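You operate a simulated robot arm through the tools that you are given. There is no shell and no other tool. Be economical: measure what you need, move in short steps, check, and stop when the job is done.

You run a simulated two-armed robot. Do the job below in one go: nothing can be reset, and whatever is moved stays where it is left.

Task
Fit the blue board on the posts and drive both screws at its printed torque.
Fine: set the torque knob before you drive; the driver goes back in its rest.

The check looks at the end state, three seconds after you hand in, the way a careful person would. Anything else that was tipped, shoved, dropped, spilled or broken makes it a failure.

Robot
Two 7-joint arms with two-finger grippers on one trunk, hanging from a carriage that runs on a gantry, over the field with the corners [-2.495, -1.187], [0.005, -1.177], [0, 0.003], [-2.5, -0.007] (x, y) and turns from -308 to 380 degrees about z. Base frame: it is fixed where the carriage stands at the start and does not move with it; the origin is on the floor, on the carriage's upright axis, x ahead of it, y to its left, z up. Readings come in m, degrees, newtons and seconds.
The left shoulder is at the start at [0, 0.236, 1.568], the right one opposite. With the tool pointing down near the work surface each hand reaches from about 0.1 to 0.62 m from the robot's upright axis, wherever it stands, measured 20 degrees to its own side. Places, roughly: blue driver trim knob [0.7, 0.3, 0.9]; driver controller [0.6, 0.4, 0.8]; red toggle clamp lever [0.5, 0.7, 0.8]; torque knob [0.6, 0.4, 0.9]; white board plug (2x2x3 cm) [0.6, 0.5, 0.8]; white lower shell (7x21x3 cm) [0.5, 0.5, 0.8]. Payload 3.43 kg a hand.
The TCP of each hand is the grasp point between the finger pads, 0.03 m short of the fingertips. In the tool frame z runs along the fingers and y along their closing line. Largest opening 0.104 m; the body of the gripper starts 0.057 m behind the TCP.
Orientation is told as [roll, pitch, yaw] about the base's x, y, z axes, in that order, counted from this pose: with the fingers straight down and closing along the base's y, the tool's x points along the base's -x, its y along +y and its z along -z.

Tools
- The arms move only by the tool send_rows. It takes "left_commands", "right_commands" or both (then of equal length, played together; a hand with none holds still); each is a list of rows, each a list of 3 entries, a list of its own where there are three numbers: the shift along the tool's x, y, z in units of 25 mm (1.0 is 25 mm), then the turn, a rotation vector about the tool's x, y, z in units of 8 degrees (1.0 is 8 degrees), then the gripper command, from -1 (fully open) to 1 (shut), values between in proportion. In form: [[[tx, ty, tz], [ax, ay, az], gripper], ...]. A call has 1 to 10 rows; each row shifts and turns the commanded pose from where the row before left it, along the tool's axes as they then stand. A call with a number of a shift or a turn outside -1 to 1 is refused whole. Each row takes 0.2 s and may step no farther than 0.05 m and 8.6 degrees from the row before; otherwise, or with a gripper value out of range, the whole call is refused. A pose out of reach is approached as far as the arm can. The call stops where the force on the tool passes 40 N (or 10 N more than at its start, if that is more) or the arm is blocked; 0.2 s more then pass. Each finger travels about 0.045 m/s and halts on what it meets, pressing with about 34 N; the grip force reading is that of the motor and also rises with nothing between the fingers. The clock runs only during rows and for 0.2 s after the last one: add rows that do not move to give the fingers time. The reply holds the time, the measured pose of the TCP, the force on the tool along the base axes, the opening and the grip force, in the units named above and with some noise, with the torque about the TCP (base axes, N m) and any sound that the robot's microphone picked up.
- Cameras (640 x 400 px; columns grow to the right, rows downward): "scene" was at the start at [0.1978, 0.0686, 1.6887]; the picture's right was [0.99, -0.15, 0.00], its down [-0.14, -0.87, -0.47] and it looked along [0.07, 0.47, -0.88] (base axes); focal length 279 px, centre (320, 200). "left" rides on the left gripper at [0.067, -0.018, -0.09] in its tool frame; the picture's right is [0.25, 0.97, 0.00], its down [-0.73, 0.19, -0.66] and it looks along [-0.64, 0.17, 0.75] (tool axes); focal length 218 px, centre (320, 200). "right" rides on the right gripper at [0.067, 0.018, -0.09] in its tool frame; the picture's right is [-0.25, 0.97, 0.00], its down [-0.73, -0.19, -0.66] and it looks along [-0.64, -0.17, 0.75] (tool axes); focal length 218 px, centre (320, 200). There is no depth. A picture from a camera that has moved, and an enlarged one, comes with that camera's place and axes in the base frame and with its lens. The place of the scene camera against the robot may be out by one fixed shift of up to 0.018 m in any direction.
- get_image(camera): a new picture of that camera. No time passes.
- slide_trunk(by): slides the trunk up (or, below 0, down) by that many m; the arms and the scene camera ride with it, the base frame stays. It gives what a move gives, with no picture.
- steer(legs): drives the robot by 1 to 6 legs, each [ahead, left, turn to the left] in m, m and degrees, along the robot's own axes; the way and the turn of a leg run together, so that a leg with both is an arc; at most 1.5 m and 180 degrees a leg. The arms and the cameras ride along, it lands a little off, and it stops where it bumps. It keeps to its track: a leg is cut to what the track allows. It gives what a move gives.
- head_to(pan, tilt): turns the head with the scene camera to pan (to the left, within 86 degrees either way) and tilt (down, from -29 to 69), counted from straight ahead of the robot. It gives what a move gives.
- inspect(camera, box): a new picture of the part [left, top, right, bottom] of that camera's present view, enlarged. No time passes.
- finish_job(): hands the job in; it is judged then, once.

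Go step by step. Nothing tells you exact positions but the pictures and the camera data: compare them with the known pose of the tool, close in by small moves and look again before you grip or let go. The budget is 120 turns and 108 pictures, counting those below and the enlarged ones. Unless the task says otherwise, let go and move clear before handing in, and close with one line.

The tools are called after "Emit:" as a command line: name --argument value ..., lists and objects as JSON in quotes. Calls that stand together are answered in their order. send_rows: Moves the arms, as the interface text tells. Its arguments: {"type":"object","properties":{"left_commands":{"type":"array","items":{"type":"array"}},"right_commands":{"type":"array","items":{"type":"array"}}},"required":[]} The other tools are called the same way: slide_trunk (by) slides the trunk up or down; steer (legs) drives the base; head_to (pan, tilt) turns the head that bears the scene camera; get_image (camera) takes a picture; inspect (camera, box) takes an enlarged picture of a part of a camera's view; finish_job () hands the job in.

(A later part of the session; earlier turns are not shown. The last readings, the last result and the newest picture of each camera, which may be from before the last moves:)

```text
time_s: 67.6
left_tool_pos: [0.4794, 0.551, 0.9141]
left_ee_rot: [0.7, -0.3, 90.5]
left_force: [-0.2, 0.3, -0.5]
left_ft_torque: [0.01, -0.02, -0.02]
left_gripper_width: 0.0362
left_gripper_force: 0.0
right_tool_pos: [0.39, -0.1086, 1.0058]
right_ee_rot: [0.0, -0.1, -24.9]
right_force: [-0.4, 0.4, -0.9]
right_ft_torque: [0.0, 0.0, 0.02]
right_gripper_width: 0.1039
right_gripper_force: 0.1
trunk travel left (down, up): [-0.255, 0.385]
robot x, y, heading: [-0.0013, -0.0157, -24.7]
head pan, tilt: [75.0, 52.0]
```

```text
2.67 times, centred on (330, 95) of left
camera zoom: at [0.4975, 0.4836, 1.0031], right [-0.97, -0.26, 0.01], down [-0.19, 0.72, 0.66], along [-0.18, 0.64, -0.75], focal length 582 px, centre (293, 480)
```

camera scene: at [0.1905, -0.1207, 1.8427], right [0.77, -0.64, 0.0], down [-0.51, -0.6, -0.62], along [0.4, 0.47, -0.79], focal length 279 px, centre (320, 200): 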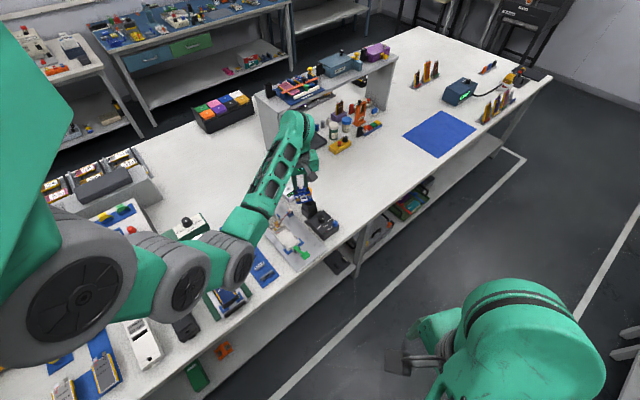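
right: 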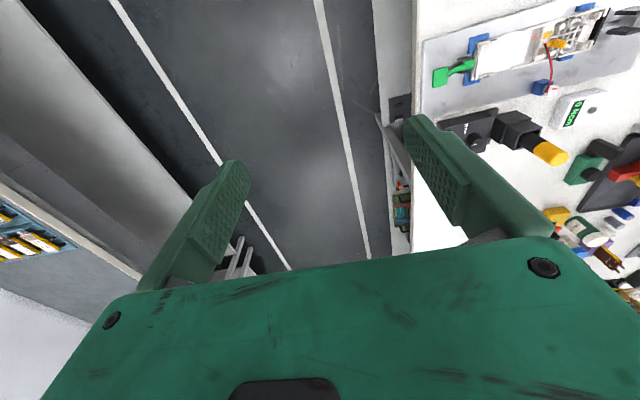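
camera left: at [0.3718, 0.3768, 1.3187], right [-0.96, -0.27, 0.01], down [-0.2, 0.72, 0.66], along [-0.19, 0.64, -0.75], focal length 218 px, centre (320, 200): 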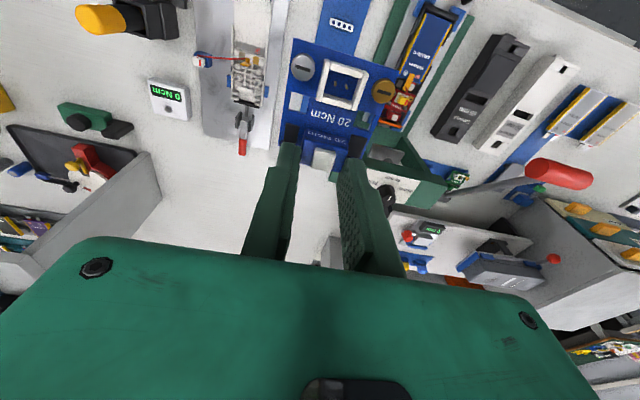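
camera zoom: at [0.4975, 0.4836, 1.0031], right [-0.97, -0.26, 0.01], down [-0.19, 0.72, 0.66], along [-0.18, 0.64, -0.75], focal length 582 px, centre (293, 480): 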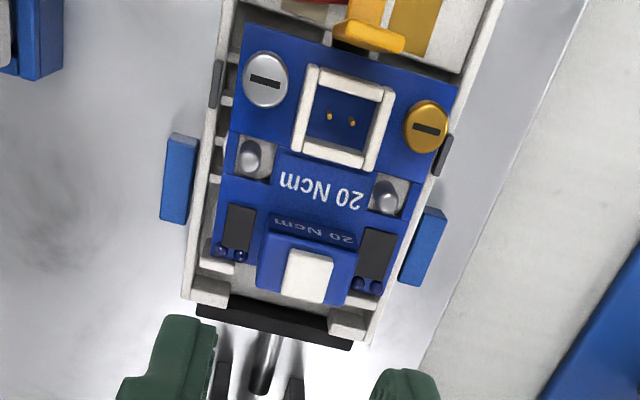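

The board sits properly between the pins, with the screw heads near [0.497, 0.505] (silver) and [0.456, 0.505] (gold). Next I'll take the hand to the controller to see the torque knob.

Emit:
slide_trunk --by 0.1

Emit:
send_rows --left_commands '[[[0.98, -0.54, 0], [0, 0, 0], 0], [[0.98, -0.54, 0], [0, 0, 0], 0], [[0.98, -0.54, 0], [0, 0, 0], 0], [[0.98, -0.54, 0], [0, 0, 0], 0], [[0.98, -0.54, 0], [0, 0, 0], 0], [[0.98, -0.54, 0], [0, 0, 0], 0], [[0.98, -0.54, 0], [0, 0, 0], 0], [[0.98, -0.54, 0], [0, 0, 0], 0], [[0.98, -0.54, 0], [0, 0, 0], 0]]'

Emit:
get_image --camera "left"

```text
time_s: 68.9
left_tool_pos: [0.4779, 0.5508, 1.0147]
left_ee_rot: [0.7, -0.4, 90.4]
left_force: [-0.4, -0.4, -0.4]
left_ft_torque: [0.01, -0.04, 0.01]
left_gripper_width: 0.0363
left_gripper_force: 0.1
right_tool_pos: [0.3884, -0.1102, 1.105]
right_ee_rot: [0.0, 0.0, -24.9]
right_force: [-0.5, -0.2, 0.8]
right_ft_torque: [0.0, 0.0, 0.0]
right_gripper_width: 0.1039
right_gripper_force: 0.2
trunk travel left (down, up): [-0.355, 0.285]
robot x, y, heading: [-0.0044, -0.016, -24.7]
head pan, tilt: [75.0, 52.0]
```

```text
time_s: 70.9
left_tool_pos: [0.5728, 0.4018, 1.0133]
left_ee_rot: [0.7, -0.3, 89.6]
left_force: [0.5, -0.5, 0.0]
left_ft_torque: [-0.03, -0.01, 0.01]
left_gripper_width: 0.0522
left_gripper_force: 0.0
left hand out of reach, approached as far as the arm can: row 7, 8, 9
right_tool_pos: [0.389, -0.1092, 1.1054]
right_ee_rot: [0.1, -0.2, -24.8]
right_force: [0.6, -0.2, -0.5]
right_ft_torque: [-0.04, 0.0, 0.02]
right_gripper_width: 0.1039
right_gripper_force: 0.1
trunk travel left (down, up): [-0.355, 0.285]
robot x, y, heading: [-0.0025, -0.0132, -24.8]
head pan, tilt: [75.0, 52.0]
```

```text
43 pictures are left
camera left: at [0.5911, 0.333, 1.1021], right [-0.97, -0.25, 0.01], down [-0.18, 0.73, 0.66], along [-0.17, 0.64, -0.75], focal length 218 px, centre (320, 200)
```

left: 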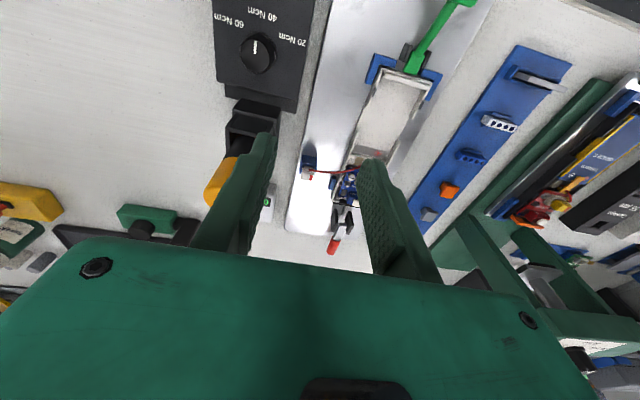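

Emit:
inspect --camera "left" --box '[200, 0, 320, 80]'

Emit:
inspect --camera "scene" --box '[330, 150, 430, 240]'

```text
5.00 times, centred on (260, 40) of left
camera zoom: at [0.5911, 0.333, 1.1021], right [-0.97, -0.25, 0.01], down [-0.18, 0.73, 0.66], along [-0.17, 0.64, -0.75], focal length 1091 px, centre (620, 1000)
```

zoom: 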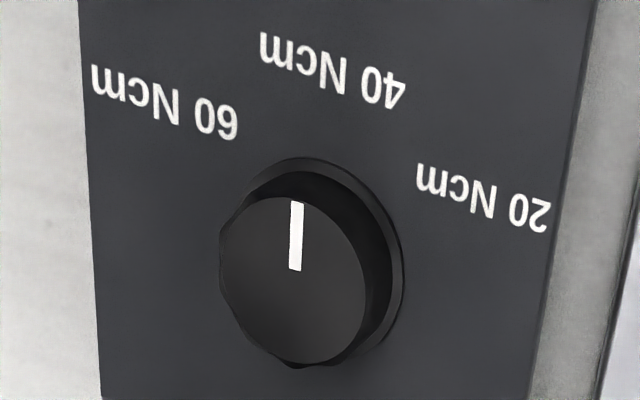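

```text
4.44 times, centred on (380, 195) of scene
camera zoom: at [0.2146, -0.0349, 1.5773], right [0.77, -0.64, 0.0], down [-0.51, -0.6, -0.62], along [0.4, 0.47, -0.79], focal length 1239 px, centre (53, 222)
```

zoom: 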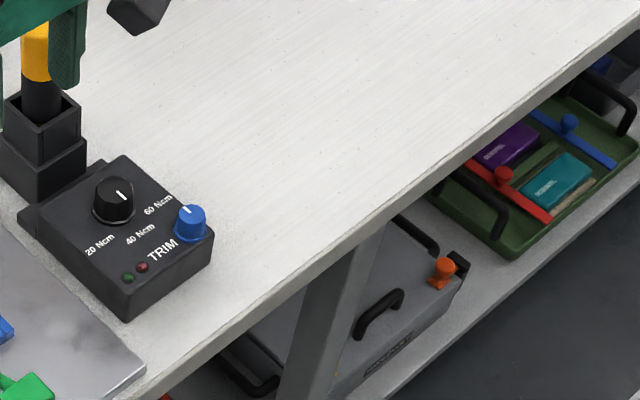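

The indicator points at 40, and 20 lies 60° clockwise from it (seen from above). The knob centre is about [0.637, 0.379], 26 mm across. I'll turn the robot 25° right for better reach and bring the hand over the knob.

Emit:
steer --legs '[[0, 0, -25]]'

Emit:
head_to --pan 84 --tilt 55

```text
time_s: 72.6
left_tool_pos: [0.693, 0.1226, 1.0132]
left_ee_rot: [0.8, -0.5, 64.8]
left_force: [-0.4, 0.9, 0.0]
left_ft_torque: [0.0, 0.01, 0.01]
left_gripper_width: 0.0519
left_gripper_force: 0.1
right_tool_pos: [0.3136, -0.2643, 1.106]
right_ee_rot: [0.0, -0.1, -49.7]
right_force: [-0.8, 0.5, 0.7]
right_ft_torque: [0.03, -0.01, -0.02]
right_gripper_width: 0.104
right_gripper_force: 0.0
trunk travel left (down, up): [-0.355, 0.285]
robot x, y, heading: [-0.0042, -0.0172, -49.5]
head pan, tilt: [75.0, 52.0]
```

```text
time_s: 73.3
left_tool_pos: [0.6941, 0.1216, 1.0131]
left_ee_rot: [0.8, -0.5, 64.7]
left_force: [0.2, 0.0, -0.5]
left_ft_torque: [-0.02, 0.02, 0.0]
left_gripper_width: 0.052
left_gripper_force: 0.1
right_tool_pos: [0.3128, -0.2639, 1.1053]
right_ee_rot: [0.0, -0.1, -49.7]
right_force: [-0.5, 0.8, -1.0]
right_ft_torque: [-0.02, -0.04, -0.03]
right_gripper_width: 0.1038
right_gripper_force: 0.0
trunk travel left (down, up): [-0.355, 0.285]
robot x, y, heading: [-0.0058, -0.0123, -49.9]
head pan, tilt: [84.0, 55.0]
```

Emit:
send_rows --left_commands '[[[-0.925, 0.717, 0], [0, 0, 0], 0], [[-0.925, 0.717, 0], [0, 0, 0], 0], [[-0.925, 0.717, 0], [0, 0, 0], 0], [[-0.925, 0.717, 0], [0, 0, 0], 0], [[-0.925, 0.717, 0], [0, 0, 0], 0], [[-0.925, 0.717, 0], [0, 0, 0], 0], [[-0.925, 0.717, 0], [0, 0, 0], 0], [[-0.925, 0.717, 0], [0, 0, 0], 0], [[-0.925, 0.717, 0], [0, 0, 0], 0]]'

Emit:
slide_trunk --by -0.06

Emit:
get_image --camera "left"

Emit:
get_image --camera "scene"

```text
time_s: 75.3
left_tool_pos: [0.6342, 0.3806, 1.0181]
left_ee_rot: [0.7, -0.4, 64.7]
left_force: [0.5, -0.6, 0.2]
left_ft_torque: [0.0, 0.03, 0.0]
left_gripper_width: 0.0524
left_gripper_force: 0.0
right_tool_pos: [0.3124, -0.2634, 1.1054]
right_ee_rot: [0.1, -0.1, -49.8]
right_force: [-0.3, 0.8, -0.1]
right_ft_torque: [-0.02, -0.05, 0.01]
right_gripper_width: 0.104
right_gripper_force: 0.0
trunk travel left (down, up): [-0.355, 0.285]
robot x, y, heading: [-0.0034, -0.0155, -49.8]
head pan, tilt: [84.0, 55.0]
```

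```text
time_s: 76.3
left_tool_pos: [0.6331, 0.3805, 0.957]
left_ee_rot: [0.7, -0.3, 64.6]
left_force: [0.1, -0.6, 0.0]
left_ft_torque: [0.01, 0.0, -0.01]
left_gripper_width: 0.0521
left_gripper_force: 0.0
right_tool_pos: [0.313, -0.2643, 1.0445]
right_ee_rot: [0.1, -0.1, -49.7]
right_force: [0.5, 0.5, -0.3]
right_ft_torque: [0.01, 0.01, 0.0]
right_gripper_width: 0.104
right_gripper_force: 0.1
trunk travel left (down, up): [-0.295, 0.345]
robot x, y, heading: [-0.0007, -0.0106, -49.7]
head pan, tilt: [84.0, 55.0]
```

```text
40 pictures are left
camera left: at [0.6218, 0.3101, 1.0455], right [-0.98, 0.18, 0.01], down [0.14, 0.73, 0.66], along [0.12, 0.65, -0.75], focal length 218 px, centre (320, 200)
```

left: 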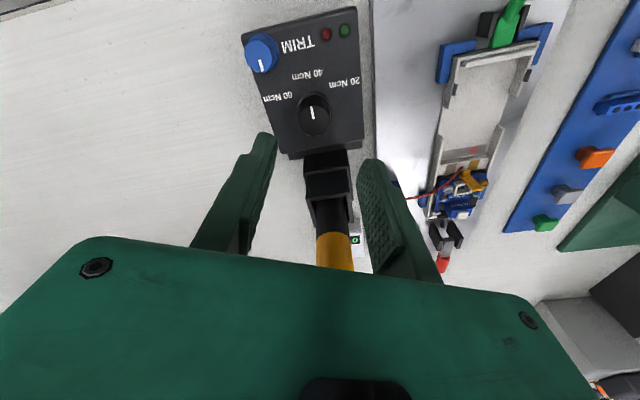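

```text
39 pictures are left
camera scene: at [0.1739, -0.1204, 1.5134], right [0.56, -0.83, 0.0], down [-0.68, -0.46, -0.57], along [0.47, 0.32, -0.82], focal length 279 px, centre (320, 200)
```

scene: 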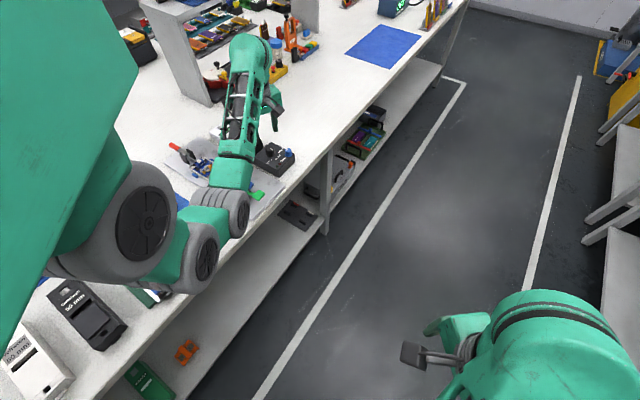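

Emit:
send_rows --left_commands '[[[-0.25, -0.19, 0], [0, 0, 0], 0]]'

Emit:
slide_trunk --by -0.06

Emit:
inspect --camera "left" --box '[220, 0, 420, 200]'

```text
time_s: 76.7
left_tool_pos: [0.6409, 0.383, 0.9554]
left_ee_rot: [0.7, -0.4, 64.6]
left_force: [0.7, 0.6, 0.3]
left_ft_torque: [0.01, 0.03, 0.0]
left_gripper_width: 0.0518
left_gripper_force: 0.2
right_tool_pos: [0.3134, -0.2645, 1.0461]
right_ee_rot: [0.1, -0.1, -49.7]
right_force: [0.6, -0.2, -0.8]
right_ft_torque: [-0.05, 0.02, 0.01]
right_gripper_width: 0.1039
right_gripper_force: 0.2
trunk travel left (down, up): [-0.295, 0.345]
robot x, y, heading: [-0.0077, -0.0151, -49.7]
head pan, tilt: [84.0, 55.0]
```

```text
time_s: 77.7
left_tool_pos: [0.64, 0.3828, 0.8963]
left_ee_rot: [0.7, -0.4, 64.7]
left_force: [-0.9, 0.3, 0.1]
left_ft_torque: [-0.02, 0.02, 0.01]
left_gripper_width: 0.0521
left_gripper_force: 0.0
right_tool_pos: [0.3127, -0.2654, 0.9859]
right_ee_rot: [0.1, -0.1, -49.7]
right_force: [0.0, -0.9, 0.6]
right_ft_torque: [0.02, 0.0, 0.03]
right_gripper_width: 0.1041
right_gripper_force: 0.0
trunk travel left (down, up): [-0.235, 0.405]
robot x, y, heading: [-0.0033, -0.019, -49.7]
head pan, tilt: [84.0, 55.0]
```

```text
2.00 times, centred on (320, 100) of left
camera zoom: at [0.6285, 0.313, 0.9848], right [-0.98, 0.18, 0.01], down [0.14, 0.73, 0.66], along [0.12, 0.65, -0.75], focal length 436 px, centre (320, 400)
```

zoom: 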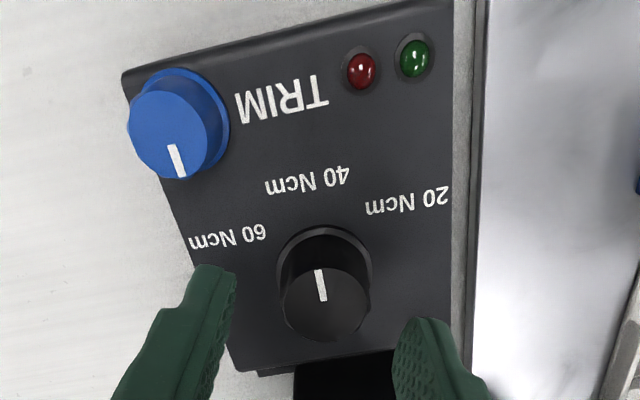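

Emit:
slide_trunk --by -0.029

Emit:
send_rows --left_commands '[[[-0.08, 0, 0], [0, 0, 0], 0.2], [[0, 0, 0], [0, 0, 0], 0.4], [[0, 0, 0], [0, 0, 0], 0.6], [[0, 0, 0], [0, 0, 0], 1], [[0, 0, 0], [0, 0, 0], 1]]'

Emit:
inspect --camera "left" --box '[220, 0, 420, 200]'

```text
time_s: 78.4
left_tool_pos: [0.6421, 0.3819, 0.8695]
left_ee_rot: [0.3, -0.4, 64.7]
left_force: [-5.1, -7.1, 16.5]
left_ft_torque: [-0.56, -0.22, -0.24]
left_gripper_width: 0.0475
left_gripper_force: 0.0
right_tool_pos: [0.3129, -0.2652, 0.9571]
right_ee_rot: [0.1, 0.0, -49.7]
right_force: [0.3, 1.2, 0.0]
right_ft_torque: [0.0, -0.03, 0.02]
right_gripper_width: 0.104
right_gripper_force: 0.1
trunk travel left (down, up): [-0.206, 0.434]
robot x, y, heading: [-0.0058, -0.0143, -49.8]
head pan, tilt: [84.0, 55.0]
```

```text
time_s: 79.6
left_tool_pos: [0.6407, 0.3864, 0.8667]
left_ee_rot: [0.8, -0.4, 64.8]
left_force: [0.4, 6.3, -2.7]
left_ft_torque: [0.29, -1.19, 0.01]
left_gripper_width: 0.0295
left_gripper_force: 44.8
right_tool_pos: [0.3131, -0.2642, 0.9567]
right_ee_rot: [0.2, -0.1, -49.7]
right_force: [-0.5, 0.5, 0.5]
right_ft_torque: [0.03, -0.03, 0.01]
right_gripper_width: 0.1042
right_gripper_force: 0.0
trunk travel left (down, up): [-0.206, 0.434]
robot x, y, heading: [-0.0023, -0.0159, -49.4]
head pan, tilt: [84.0, 55.0]
```

```text
2.00 times, centred on (320, 100) of left
camera zoom: at [0.6287, 0.316, 0.955], right [-0.98, 0.18, 0.01], down [0.14, 0.73, 0.66], along [0.11, 0.66, -0.75], focal length 436 px, centre (320, 400)
```

zoom: 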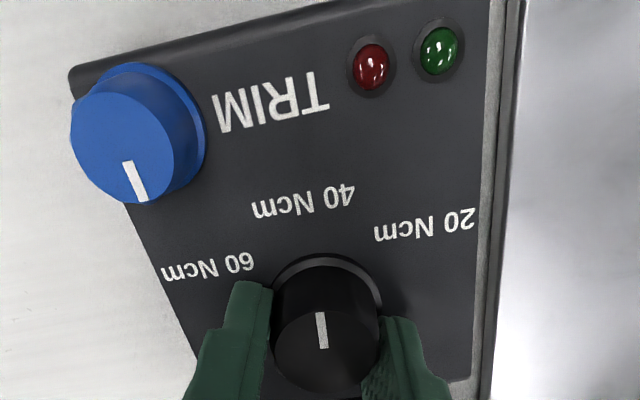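

The fingers reached the panel and may hold the base ring, so I'll reopen slightly, rise 6 mm and regrip the knob itself.

Emit:
send_rows --left_commands '[[[0, 0, 0], [0, 0, 0], 0.2], [[0, 0, 0], [0, 0, 0], 0.15], [[0, 0, -0.24], [0, 0, 0], 0.15], [[0, 0, 0], [0, 0, 0], 0.5], [[0, 0, 0], [0, 0, 0], 0.8], [[0, 0, 0], [0, 0, 0], 1], [[0, 0, 0], [0, 0, 0], 1]]'

```text
time_s: 81.2
left_tool_pos: [0.6404, 0.3845, 0.871]
left_ee_rot: [0.8, -0.3, 64.8]
left_force: [0.9, 4.0, -10.5]
left_ft_torque: [-0.31, -0.71, 0.01]
left_gripper_width: 0.0296
left_gripper_force: 44.8
right_tool_pos: [0.3126, -0.2644, 0.9559]
right_ee_rot: [0.0, -0.1, -49.7]
right_force: [-0.5, 0.3, -0.7]
right_ft_torque: [0.0, 0.01, 0.0]
right_gripper_width: 0.1039
right_gripper_force: 0.0
trunk travel left (down, up): [-0.206, 0.434]
robot x, y, heading: [-0.0025, -0.011, -49.9]
head pan, tilt: [84.0, 55.0]
```

Emit:
send_rows --left_commands '[[[0, 0, 0], [0, 0, 1], 1], [[0, 0, 0], [0, 0, 1], 1], [[0, 0, 0], [0, 0, 1], 1], [[0, 0, 0], [0, 0, 1], 1], [[0, 0, 0], [0, 0, 1], 1], [[0, 0, 0], [0, 0, 1], 1], [[0, 0, 0], [0, 0, 1], 1], [[0, 0, 0], [0, 0, 0.5], 1], [[0, 0, 0], [0, 0, 0], 1]]'

Emit:
inspect --camera "left" --box '[220, 0, 420, 200]'

```text
time_s: 83.2
left_tool_pos: [0.6414, 0.3817, 0.8721]
left_ee_rot: [0.5, 0.5, 4.7]
left_force: [0.1, -8.3, -10.4]
left_ft_torque: [-0.56, -0.06, 0.64]
left_gripper_width: 0.0296
left_gripper_force: 44.8
right_tool_pos: [0.3116, -0.2665, 0.9574]
right_ee_rot: [0.0, -0.2, -49.7]
right_force: [-0.3, 0.1, -0.1]
right_ft_torque: [0.02, -0.01, -0.03]
right_gripper_width: 0.1037
right_gripper_force: 0.0
trunk travel left (down, up): [-0.206, 0.434]
robot x, y, heading: [-0.0029, -0.0112, -49.9]
head pan, tilt: [84.0, 55.0]
```

```text
2.00 times, centred on (320, 100) of left
camera zoom: at [0.5763, 0.3573, 0.9623], right [-0.33, 0.94, 0.01], down [0.72, 0.24, 0.65], along [0.61, 0.22, -0.76], focal length 436 px, centre (320, 400)
```

zoom: 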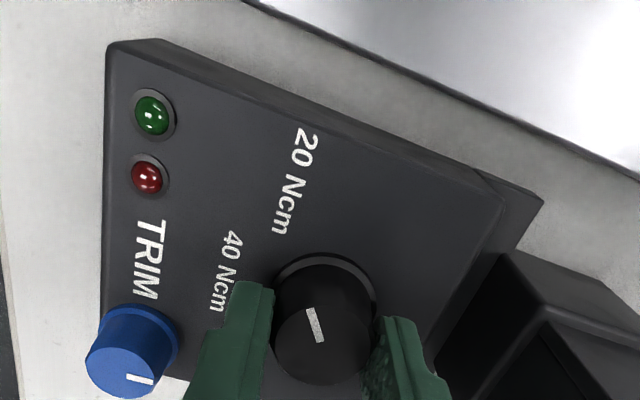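

The knob turned about 49° (≈ 24 Ncm), so I'll add 12° and check again.

Emit:
send_rows --left_commands '[[[0, 0, 0], [0, 0, 0.8], 1], [[0, 0, 0], [0, 0, 0.7], 1], [[0, 0, 0], [0, 0, 0], 1]]'

Emit:
inspect --camera "left" --box '[280, 90, 360, 200]'

```text
time_s: 84.0
left_tool_pos: [0.6436, 0.3805, 0.8737]
left_ee_rot: [0.4, 0.4, -7.4]
left_force: [1.6, -15.6, 0.0]
left_ft_torque: [-0.52, 0.1, 0.32]
left_gripper_width: 0.0293
left_gripper_force: 45.2
right_tool_pos: [0.3123, -0.2688, 0.957]
right_ee_rot: [0.1, -0.1, -49.7]
right_force: [-0.2, -0.1, 0.6]
right_ft_torque: [-0.01, 0.01, 0.02]
right_gripper_width: 0.1043
right_gripper_force: 0.2
trunk travel left (down, up): [-0.206, 0.434]
robot x, y, heading: [-0.0047, -0.0128, -50.0]
head pan, tilt: [84.0, 55.0]
```

```text
3.64 times, centred on (320, 145) of left
camera zoom: at [0.5743, 0.3708, 0.9629], right [-0.13, 0.99, 0.01], down [0.75, 0.09, 0.65], along [0.65, 0.09, -0.76], focal length 794 px, centre (320, 400)
```

zoom: 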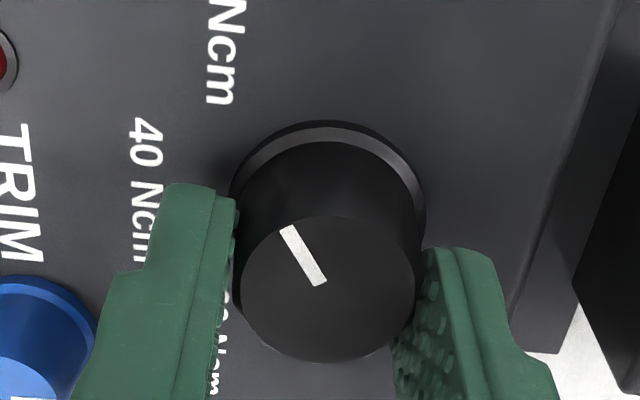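

Emit:
send_rows --left_commands '[[[0, -0.06, 0], [0, 0, 0.9], 1], [[0, 0, 0], [0, 0, 0], 1]]'

Emit:
send_rows --left_commands '[[[0, 0, 0], [0, 0, 0], 0.6], [[0, 0, 0], [0, 0, 0], 0.2], [[0, 0, 0], [0, 0, 0], 0.1], [[0, 0, -0.5], [0, 0, 0], 0.1], [[0, 0, -1], [0, 0, 0], 0.1], [[0, 0, -1], [0, 0, 0], 0.1]]'

Emit:
inspect --camera "left" --box '[220, 0, 420, 160]'

```text
time_s: 84.6
left_tool_pos: [0.6436, 0.3803, 0.8736]
left_ee_rot: [0.3, 0.4, -14.5]
left_force: [2.5, -15.3, 5.1]
left_ft_torque: [-0.64, -0.24, 0.79]
left_gripper_width: 0.0294
left_gripper_force: 45.2
right_tool_pos: [0.3126, -0.2672, 0.9582]
right_ee_rot: [0.0, -0.2, -49.7]
right_force: [0.3, 0.4, -0.2]
right_ft_torque: [-0.01, -0.05, -0.02]
right_gripper_width: 0.1041
right_gripper_force: 0.1
trunk travel left (down, up): [-0.206, 0.434]
robot x, y, heading: [-0.0039, -0.0159, -49.6]
head pan, tilt: [84.0, 55.0]
```

```text
time_s: 86.0
left_tool_pos: [0.6416, 0.3825, 0.9367]
left_ee_rot: [0.5, 0.6, -14.4]
left_force: [0.0, -0.7, 0.7]
left_ft_torque: [-0.01, 0.0, 0.02]
left_gripper_width: 0.0468
left_gripper_force: 0.1
right_tool_pos: [0.3131, -0.2638, 0.9566]
right_ee_rot: [0.1, -0.1, -49.7]
right_force: [0.3, 0.4, 0.2]
right_ft_torque: [0.03, 0.0, -0.02]
right_gripper_width: 0.1039
right_gripper_force: 0.1
trunk travel left (down, up): [-0.206, 0.434]
robot x, y, heading: [-0.004, -0.0131, -49.8]
head pan, tilt: [84.0, 55.0]
```

```text
2.50 times, centred on (320, 80) of left
camera zoom: at [0.573, 0.3808, 1.0261], right [0.0, 1.0, 0.01], down [0.76, 0.0, 0.65], along [0.65, 0.01, -0.76], focal length 546 px, centre (320, 500)
```

zoom: 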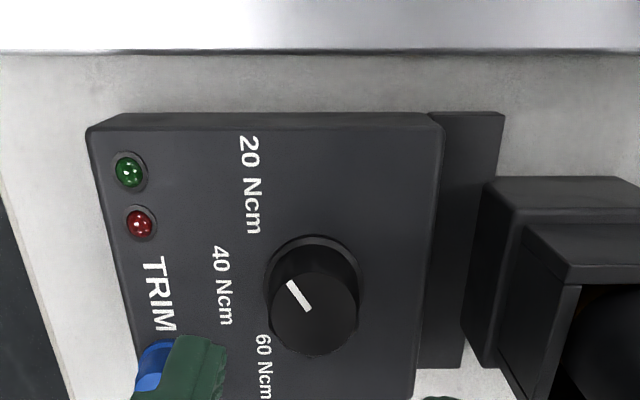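

The indicator now sits on the 20 Ncm line within my reading error and won't turn further, which suggests its end stop. Next I'll rise and look at the driver in its rest.

Emit:
slide_trunk --by 0.22

Emit:
send_rows --left_commands '[[[0.9, 0.5, 0], [0, 0, 0], -0.2], [[0.9, 0.5, 0], [0, 0, 0], -0.2]]'

Emit:
get_image --camera "left"

```text
time_s: 88.3
left_tool_pos: [0.6415, 0.3819, 1.1569]
left_ee_rot: [0.5, 0.6, -14.4]
left_force: [0.3, 1.1, -0.7]
left_ft_torque: [0.02, 0.01, 0.03]
left_gripper_width: 0.047
left_gripper_force: 0.0
right_tool_pos: [0.313, -0.2649, 1.1767]
right_ee_rot: [0.1, -0.1, -49.7]
right_force: [-0.4, 0.1, -0.5]
right_ft_torque: [0.0, 0.01, 0.03]
right_gripper_width: 0.104
right_gripper_force: 0.1
trunk travel left (down, up): [-0.426, 0.214]
robot x, y, heading: [-0.0039, -0.0131, -49.6]
head pan, tilt: [84.0, 55.0]
```

```text
time_s: 89.0
left_tool_pos: [0.6035, 0.4174, 1.1565]
left_ee_rot: [0.5, 0.6, -14.5]
left_force: [0.3, -0.1, 0.2]
left_ft_torque: [0.02, 0.0, 0.02]
left_gripper_width: 0.0622
left_gripper_force: 0.0
right_tool_pos: [0.3122, -0.2643, 1.1773]
right_ee_rot: [0.0, -0.2, -49.7]
right_force: [0.2, 0.4, -0.8]
right_ft_torque: [0.02, -0.04, 0.04]
right_gripper_width: 0.1038
right_gripper_force: 0.1
trunk travel left (down, up): [-0.426, 0.214]
robot x, y, heading: [-0.0037, -0.0089, -50.0]
head pan, tilt: [84.0, 55.0]
```

```text
33 pictures are left
camera left: at [0.5342, 0.4157, 1.2468], right [0.0, 1.0, 0.01], down [0.76, 0.0, 0.65], along [0.65, 0.01, -0.76], focal length 218 px, centre (320, 200)
```

left: 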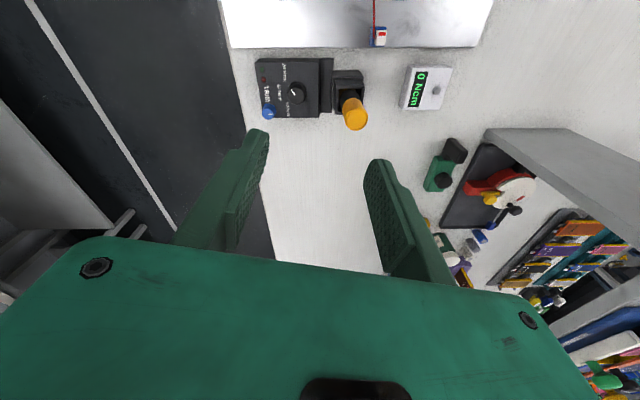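

Emit:
send_rows --left_commands '[[[-0.3, 0.73, 0], [0, 0, 0], -0.2], [[-0.3, 0.73, 0], [0, 0, 0], -0.2], [[-0.3, 0.74, 0], [0, 0, 0], -0.2]]'

Emit:
slide_trunk --by -0.12

Emit:
inspect --camera "left" --box '[220, 30, 420, 200]'

```text
time_s: 89.8
left_tool_pos: [0.6396, 0.4677, 1.1572]
left_ee_rot: [0.5, 0.6, -14.4]
left_force: [0.2, -0.2, -0.9]
left_ft_torque: [-0.03, 0.0, -0.03]
left_gripper_width: 0.0627
left_gripper_force: 0.0
right_tool_pos: [0.3126, -0.265, 1.1765]
right_ee_rot: [0.0, -0.1, -49.7]
right_force: [0.1, 0.4, -0.5]
right_ft_torque: [-0.02, 0.02, -0.03]
right_gripper_width: 0.1042
right_gripper_force: 0.0
trunk travel left (down, up): [-0.426, 0.214]
robot x, y, heading: [-0.0037, -0.0136, -49.8]
head pan, tilt: [84.0, 55.0]
```

```text
time_s: 91.2
left_tool_pos: [0.6392, 0.4678, 1.0361]
left_ee_rot: [0.6, 0.6, -14.4]
left_force: [0.0, 0.2, 0.3]
left_ft_torque: [0.02, 0.0, 0.03]
left_gripper_width: 0.0624
left_gripper_force: 0.0
right_tool_pos: [0.3135, -0.2648, 1.0575]
right_ee_rot: [0.1, -0.2, -49.7]
right_force: [0.6, 0.4, 0.4]
right_ft_torque: [-0.03, 0.01, 0.03]
right_gripper_width: 0.1041
right_gripper_force: 0.0
trunk travel left (down, up): [-0.306, 0.334]
robot x, y, heading: [-0.0038, -0.0115, -49.8]
head pan, tilt: [84.0, 55.0]
```

```text
2.35 times, centred on (320, 115) of left
camera zoom: at [0.5709, 0.4653, 1.1263], right [0.0, 1.0, 0.01], down [0.76, 0.0, 0.65], along [0.65, 0.01, -0.76], focal length 514 px, centre (320, 400)
```

zoom: 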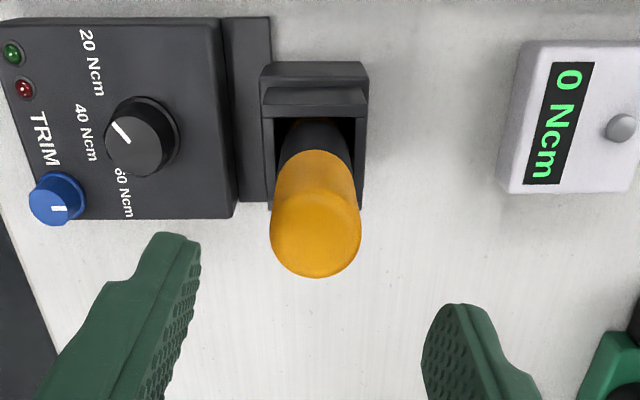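

The driver's yellow grip is about 30 mm across, centred at [0.636, 0.466] with its top near z 0.965. I'll lower around it and close.

Emit:
send_rows --left_commands '[[[0.11, -0.08, 0], [0, 0, 0], -0.2]]'

Emit:
slide_trunk --by -0.086

Emit:
send_rows --left_commands '[[[0, 0, 0], [0, 0, 0], 0.2], [[0, 0, 0], [0, 0, 0], 0.5], [[0, 0, 0], [0, 0, 0], 1], [[0, 0, 0], [0, 0, 0], 1], [[0, 0, 0], [0, 0, 0], 1]]'

Emit:
inspect --camera "left" --box '[220, 30, 420, 200]'

```text
time_s: 91.7
left_tool_pos: [0.6364, 0.4652, 1.0362]
left_ee_rot: [0.5, 0.6, -14.6]
left_force: [-0.4, 0.7, 0.9]
left_ft_torque: [0.0, -0.01, 0.0]
left_gripper_width: 0.0623
left_gripper_force: 0.0
right_tool_pos: [0.3124, -0.2646, 1.0574]
right_ee_rot: [0.0, -0.1, -49.7]
right_force: [-0.3, 0.5, 0.2]
right_ft_torque: [0.01, 0.02, 0.02]
right_gripper_width: 0.1037
right_gripper_force: 0.1
trunk travel left (down, up): [-0.306, 0.334]
robot x, y, heading: [-0.0014, -0.01, -49.6]
head pan, tilt: [84.0, 55.0]
```

```text
time_s: 92.9
left_tool_pos: [0.6369, 0.4657, 0.9503]
left_ee_rot: [0.5, 0.6, -14.5]
left_force: [0.7, -0.7, 0.1]
left_ft_torque: [-0.01, -0.01, -0.02]
left_gripper_width: 0.0625
left_gripper_force: 0.1
right_tool_pos: [0.3128, -0.2637, 0.9704]
right_ee_rot: [0.1, -0.1, -49.7]
right_force: [0.3, -0.4, 0.5]
right_ft_torque: [0.02, -0.05, -0.04]
right_gripper_width: 0.1039
right_gripper_force: 0.1
trunk travel left (down, up): [-0.22, 0.42]
robot x, y, heading: [-0.0013, -0.0138, -49.7]
head pan, tilt: [84.0, 55.0]
```

```text
time_s: 94.1
left_tool_pos: [0.6362, 0.4659, 0.9512]
left_ee_rot: [0.5, 0.7, -14.5]
left_force: [0.6, -0.2, -0.1]
left_ft_torque: [-0.01, -0.03, 0.0]
left_gripper_width: 0.029
left_gripper_force: 33.9
right_tool_pos: [0.3133, -0.2652, 0.9723]
right_ee_rot: [0.1, 0.0, -49.7]
right_force: [-0.1, 0.3, -1.0]
right_ft_torque: [0.0, -0.01, 0.01]
right_gripper_width: 0.104
right_gripper_force: 0.1
trunk travel left (down, up): [-0.22, 0.42]
robot x, y, heading: [-0.0022, -0.0113, -49.5]
head pan, tilt: [84.0, 55.0]
```

```text
2.35 times, centred on (320, 115) of left
camera zoom: at [0.5671, 0.4641, 1.0397], right [0.0, 1.0, 0.01], down [0.76, 0.0, 0.65], along [0.65, 0.01, -0.76], focal length 514 px, centre (320, 400)
```

zoom: 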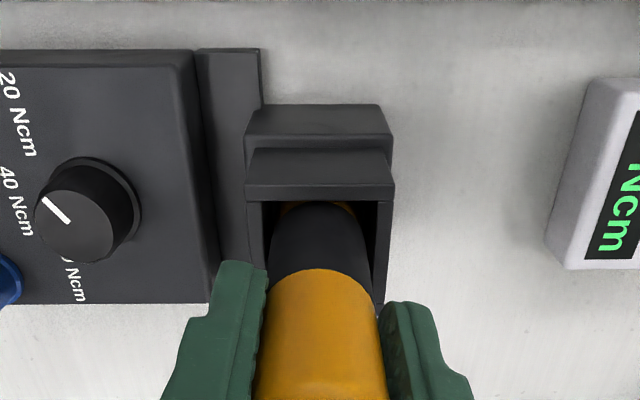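

Before driving I want to confirm the knob: from here it reads a few degrees short of 20. I'll leave the driver in its rest, regrip the knob and try turning it further.

Emit:
send_rows --left_commands '[[[0, 0, 0], [0, 0, 0], 0.3], [[0, 0, 0], [0, 0, 0], 0], [[0, 0, 0], [0, 0, 0], -0.1], [[0, 0, 0], [0, 0, 0], -0.1]]'

Emit:
slide_trunk --by 0.08

Emit:
send_rows --left_commands '[[[-0.28, -0.83, 0], [0, 0, 0], -0.1], [[-0.28, -0.83, 0], [0, 0, 0], -0.1], [[-0.28, -0.83, 0], [0, 0, 0], 0], [[-0.28, -0.83, 0], [0, 0, 0], 0.1]]'

Emit:
slide_trunk --by -0.125

Emit:
inspect --camera "left" --box '[240, 20, 400, 180]'

```text
time_s: 95.1
left_tool_pos: [0.6366, 0.4663, 0.9494]
left_ee_rot: [0.5, 0.6, -14.3]
left_force: [0.3, 0.2, 0.3]
left_ft_torque: [0.0, -0.03, -0.02]
left_gripper_width: 0.0573
left_gripper_force: 0.0
right_tool_pos: [0.3122, -0.2646, 0.9699]
right_ee_rot: [0.1, -0.1, -49.8]
right_force: [0.6, 0.0, 0.2]
right_ft_torque: [0.03, 0.0, 0.01]
right_gripper_width: 0.1043
right_gripper_force: 0.0
trunk travel left (down, up): [-0.22, 0.42]
robot x, y, heading: [-0.0004, -0.0138, -49.9]
head pan, tilt: [84.0, 55.0]
```

```text
time_s: 96.2
left_tool_pos: [0.6358, 0.4652, 1.0296]
left_ee_rot: [0.4, 0.6, -14.4]
left_force: [-0.1, 0.9, -0.3]
left_ft_torque: [-0.03, 0.01, 0.05]
left_gripper_width: 0.0571
left_gripper_force: 0.0
right_tool_pos: [0.3124, -0.2648, 1.0502]
right_ee_rot: [0.0, -0.1, -49.7]
right_force: [0.2, 0.2, -0.1]
right_ft_torque: [0.01, 0.0, 0.0]
right_gripper_width: 0.1038
right_gripper_force: 0.1
trunk travel left (down, up): [-0.3, 0.34]
robot x, y, heading: [-0.0071, -0.0105, -49.8]
head pan, tilt: [84.0, 55.0]
```

```text
time_s: 97.2
left_tool_pos: [0.6416, 0.3777, 1.0277]
left_ee_rot: [0.5, 0.6, -14.5]
left_force: [-0.3, 0.0, -0.1]
left_ft_torque: [-0.03, 0.01, -0.06]
left_gripper_width: 0.047
left_gripper_force: 0.1
right_tool_pos: [0.3116, -0.2653, 1.0522]
right_ee_rot: [0.0, -0.1, -49.7]
right_force: [0.0, 0.5, 0.3]
right_ft_torque: [-0.03, 0.01, -0.02]
right_gripper_width: 0.1038
right_gripper_force: 0.1
trunk travel left (down, up): [-0.3, 0.34]
robot x, y, heading: [-0.0039, -0.0098, -49.7]
head pan, tilt: [84.0, 55.0]
```

```text
time_s: 98.8
left_tool_pos: [0.6418, 0.3789, 0.9043]
left_ee_rot: [0.5, 0.6, -14.5]
left_force: [0.0, 0.1, 0.0]
left_ft_torque: [-0.01, 0.03, -0.01]
left_gripper_width: 0.047
left_gripper_force: 0.1
right_tool_pos: [0.3118, -0.2644, 0.9259]
right_ee_rot: [0.1, -0.1, -49.8]
right_force: [-1.2, -0.5, -0.2]
right_ft_torque: [-0.01, 0.04, 0.02]
right_gripper_width: 0.1041
right_gripper_force: 0.0
trunk travel left (down, up): [-0.175, 0.465]
robot x, y, heading: [-0.0028, -0.0141, -49.6]
head pan, tilt: [84.0, 55.0]
```

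```text
2.50 times, centred on (320, 100) of left
camera zoom: at [0.5724, 0.3768, 0.9937], right [0.0, 1.0, 0.01], down [0.76, 0.0, 0.65], along [0.65, 0.01, -0.76], focal length 546 px, centre (320, 450)
```

zoom: 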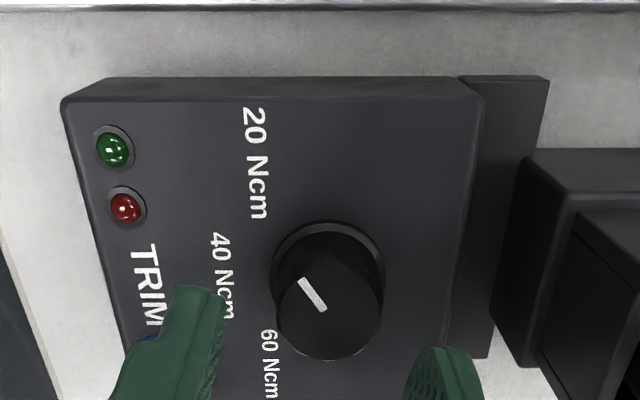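

Emit:
slide_trunk --by -0.03

Emit:
send_rows --left_commands '[[[0, 0, 0], [0, 0, 0], 0.5], [[0, 0, 0], [0, 0, 0], 1], [[0, 0, 0], [0, 0, 0], 1], [[0, 0, 0], [0, 0, 1], 1], [[0, 0, 0], [0, 0, 1], 1], [[0, 0, 0], [0, 0, 0], 1]]'

Emit:
inspect --camera "left" --box '[240, 20, 400, 180]'

```text
time_s: 99.5
left_tool_pos: [0.6414, 0.3778, 0.8744]
left_ee_rot: [0.5, 0.6, -14.4]
left_force: [-0.6, -0.1, 0.2]
left_ft_torque: [-0.01, -0.02, 0.03]
left_gripper_width: 0.0468
left_gripper_force: 0.1
right_tool_pos: [0.3124, -0.2645, 0.8953]
right_ee_rot: [0.1, -0.1, -49.7]
right_force: [-0.5, 0.3, -0.1]
right_ft_torque: [-0.01, 0.01, -0.03]
right_gripper_width: 0.1039
right_gripper_force: 0.1
trunk travel left (down, up): [-0.145, 0.495]
robot x, y, heading: [-0.0034, -0.0165, -49.8]
head pan, tilt: [84.0, 55.0]
```

```text
time_s: 100.9
left_tool_pos: [0.6409, 0.38, 0.8735]
left_ee_rot: [0.2, 0.7, -30.6]
left_force: [1.9, 7.0, -4.0]
left_ft_torque: [-0.21, 0.07, 0.64]
left_gripper_width: 0.0298
left_gripper_force: 45.5
right_tool_pos: [0.313, -0.2634, 0.8962]
right_ee_rot: [0.2, -0.1, -49.7]
right_force: [-0.1, -0.4, 0.5]
right_ft_torque: [0.0, -0.01, -0.01]
right_gripper_width: 0.104
right_gripper_force: 0.1
trunk travel left (down, up): [-0.145, 0.495]
robot x, y, heading: [-0.0059, -0.0104, -49.7]
head pan, tilt: [84.0, 55.0]
```

```text
2.50 times, centred on (320, 100) of left
camera zoom: at [0.5747, 0.3973, 0.9642], right [0.27, 0.96, 0.01], down [0.73, -0.21, 0.65], along [0.63, -0.17, -0.76], focal length 546 px, centre (320, 450)
```

zoom: 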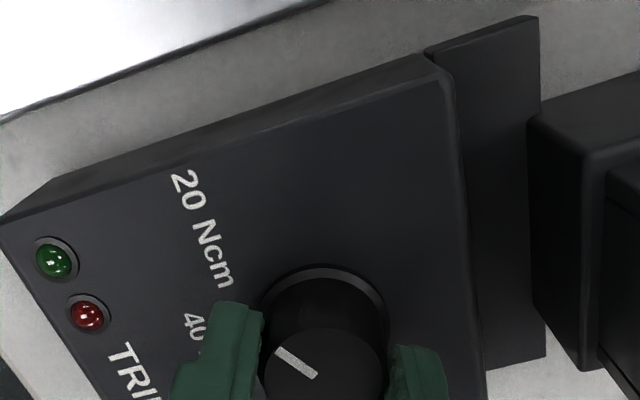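

The hand turned 16° but the knob stayed at about 54°: it is against its 20 Ncm end stop. I'll release, go back to the driver and grip it as before.

Emit:
send_rows --left_commands '[[[0, 0, 0], [0, 0, 0], 0.3], [[0, 0, 0], [0, 0, 0], 0.1], [[0, 0, 0], [0, 0, 0], 0.1]]'

Emit:
slide_trunk --by 0.156

Emit:
send_rows --left_commands '[[[0, 0, 0], [0, 0, -1], -0.1], [[0, 0, 0], [0, 0, -1], -0.1], [[0.26, 0.82, 0], [0, 0, 0], -0.1], [[0.26, 0.82, 0], [0, 0, 0], -0.1], [[0.26, 0.82, 0], [0, 0, 0], -0.1], [[0.26, 0.82, 0], [0, 0, 0], -0.1]]'

Emit:
inspect --camera "left" --box '[220, 30, 420, 200]'

```text
time_s: 101.7
left_tool_pos: [0.6404, 0.3785, 0.8741]
left_ee_rot: [0.2, 0.7, -30.4]
left_force: [0.5, -0.4, 0.0]
left_ft_torque: [-0.02, 0.02, 0.01]
left_gripper_width: 0.0466
left_gripper_force: 0.0
right_tool_pos: [0.3125, -0.2645, 0.8947]
right_ee_rot: [0.0, -0.2, -49.7]
right_force: [0.2, 0.1, 0.5]
right_ft_torque: [0.0, 0.0, 0.02]
right_gripper_width: 0.1039
right_gripper_force: 0.0
trunk travel left (down, up): [-0.145, 0.495]
robot x, y, heading: [-0.0048, -0.0145, -49.6]
head pan, tilt: [84.0, 55.0]
```

```text
time_s: 103.5
left_tool_pos: [0.6407, 0.3792, 1.0296]
left_ee_rot: [0.3, 0.7, -30.5]
left_force: [0.5, 0.1, 0.2]
left_ft_torque: [0.01, -0.01, 0.02]
left_gripper_width: 0.0468
left_gripper_force: 0.2
right_tool_pos: [0.3117, -0.264, 1.0522]
right_ee_rot: [-0.1, -0.1, -49.6]
right_force: [0.3, 0.0, 0.0]
right_ft_torque: [0.03, -0.01, -0.02]
right_gripper_width: 0.104
right_gripper_force: 0.1
trunk travel left (down, up): [-0.301, 0.339]
robot x, y, heading: [-0.0032, -0.014, -49.5]
head pan, tilt: [84.0, 55.0]
```

```text
time_s: 104.9
left_tool_pos: [0.6375, 0.4664, 1.0331]
left_ee_rot: [0.6, 0.6, -14.4]
left_force: [0.2, 0.8, -0.3]
left_ft_torque: [0.0, -0.02, 0.01]
left_gripper_width: 0.0573
left_gripper_force: 0.1
right_tool_pos: [0.3122, -0.2641, 1.0523]
right_ee_rot: [0.1, -0.2, -49.7]
right_force: [-0.5, 0.5, 0.2]
right_ft_torque: [-0.01, -0.01, 0.02]
right_gripper_width: 0.1039
right_gripper_force: 0.0
trunk travel left (down, up): [-0.301, 0.339]
robot x, y, heading: [-0.0009, -0.0124, -49.5]
head pan, tilt: [84.0, 55.0]
```

```text
2.35 times, centred on (320, 115) of left
camera zoom: at [0.5678, 0.4639, 1.1221], right [0.0, 1.0, 0.01], down [0.76, 0.0, 0.65], along [0.65, 0.01, -0.76], focal length 514 px, centre (320, 400)
```

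zoom: 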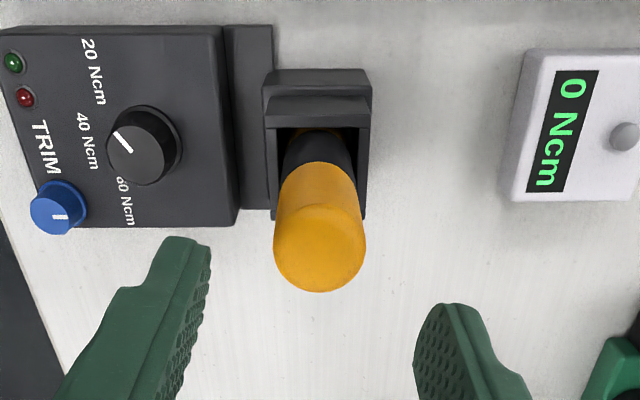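

Emit:
slide_trunk --by -0.083

Emit:
send_rows --left_commands '[[[0, 0, 0], [0, 0, 0], 0.2], [[0, 0, 0], [0, 0, 0], 0.5], [[0, 0, 0], [0, 0, 0], 1], [[0, 0, 0], [0, 0, 0], 1], [[0, 0, 0], [0, 0, 0], 1]]'

Emit:
slide_trunk --by 0.15

Emit:
get_image --camera "left"

Emit:
get_image --camera "scene"

```text
time_s: 106.1
left_tool_pos: [0.6363, 0.4663, 0.9481]
left_ee_rot: [0.5, 0.6, -14.3]
left_force: [0.6, 0.0, -0.7]
left_ft_torque: [0.01, -0.02, -0.01]
left_gripper_width: 0.057
left_gripper_force: 0.0
right_tool_pos: [0.313, -0.2634, 0.9689]
right_ee_rot: [0.0, -0.2, -49.7]
right_force: [-0.9, 0.7, -0.3]
right_ft_torque: [-0.01, 0.01, 0.01]
right_gripper_width: 0.1041
right_gripper_force: 0.0
trunk travel left (down, up): [-0.218, 0.422]
robot x, y, heading: [-0.0025, -0.0099, -49.6]
head pan, tilt: [84.0, 55.0]
```

```text
time_s: 107.3
left_tool_pos: [0.6367, 0.4635, 0.9486]
left_ee_rot: [0.5, 0.5, -14.3]
left_force: [0.2, 0.6, 0.2]
left_ft_torque: [0.01, 0.0, -0.03]
left_gripper_width: 0.0289
left_gripper_force: 33.7
right_tool_pos: [0.3129, -0.2649, 0.9697]
right_ee_rot: [0.1, -0.1, -49.7]
right_force: [0.3, -0.4, -0.5]
right_ft_torque: [0.01, 0.02, 0.03]
right_gripper_width: 0.1039
right_gripper_force: 0.2
trunk travel left (down, up): [-0.218, 0.422]
robot x, y, heading: [-0.0015, -0.0099, -49.7]
head pan, tilt: [84.0, 55.0]
```

```text
time_s: 109.1
left_tool_pos: [0.6349, 0.4649, 1.0982]
left_ee_rot: [0.6, 0.6, -14.4]
left_force: [0.0, -0.4, -3.2]
left_ft_torque: [0.02, -0.03, 0.0]
left_gripper_width: 0.0289
left_gripper_force: 33.9
right_tool_pos: [0.3127, -0.2645, 1.1177]
right_ee_rot: [-0.1, 0.0, -49.8]
right_force: [-0.4, -0.6, 0.1]
right_ft_torque: [-0.02, 0.02, -0.04]
right_gripper_width: 0.1038
right_gripper_force: 0.0
trunk travel left (down, up): [-0.368, 0.272]
robot x, y, heading: [-0.003, -0.0148, -49.8]
head pan, tilt: [84.0, 55.0]
```

```text
27 pictures are left
camera left: at [0.5674, 0.4629, 1.188], right [0.0, 1.0, 0.01], down [0.76, 0.0, 0.65], along [0.65, 0.01, -0.76], focal length 218 px, centre (320, 200)
```

left: 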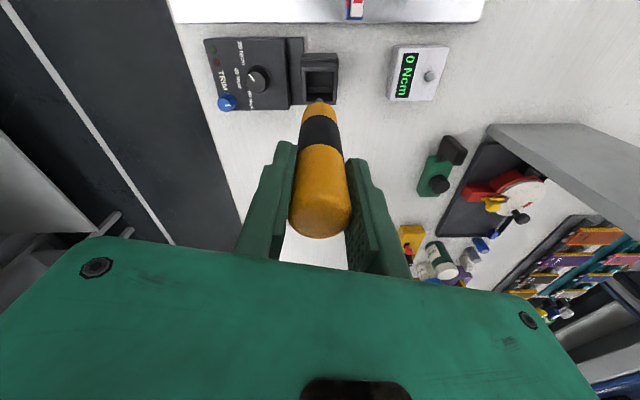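

```text
26 pictures are left
camera scene: at [0.1736, -0.1205, 1.5862], right [0.56, -0.83, 0.0], down [-0.68, -0.46, -0.57], along [0.47, 0.32, -0.82], focal length 279 px, centre (320, 200)
```

scene: 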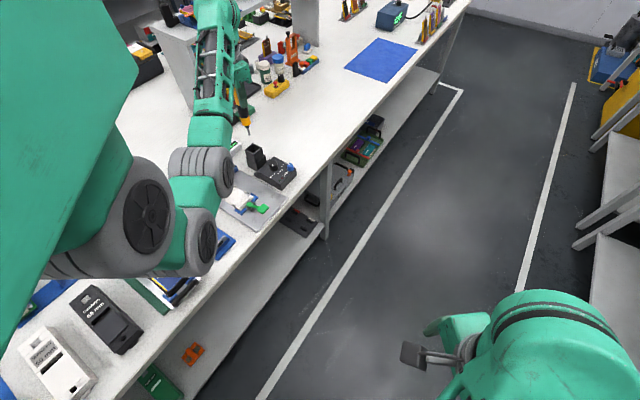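

Emit:
inspect --camera "left" --box '[270, 80, 370, 150]'

Emit:
inspect --camera "scene" --box '[205, 60, 285, 140]'

```text
5.71 times, centred on (320, 115) of left
camera zoom: at [0.5674, 0.4629, 1.188], right [0.0, 1.0, 0.01], down [0.76, 0.0, 0.65], along [0.65, 0.01, -0.76], focal length 1247 px, centre (320, 686)
```

zoom: 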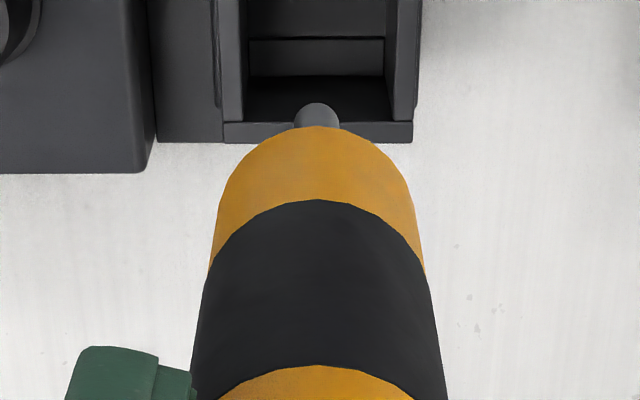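

```text
5.00 times, centred on (245, 100) of scene
camera zoom: at [0.1736, -0.1205, 1.5862], right [0.56, -0.83, 0.0], down [-0.68, -0.46, -0.57], along [0.47, 0.32, -0.82], focal length 1394 px, centre (695, 700)
```

zoom: 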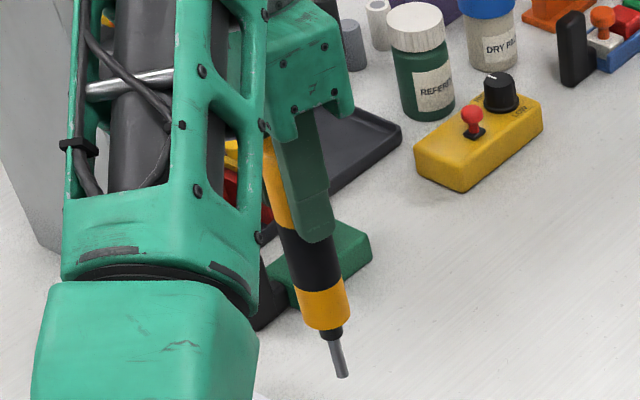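

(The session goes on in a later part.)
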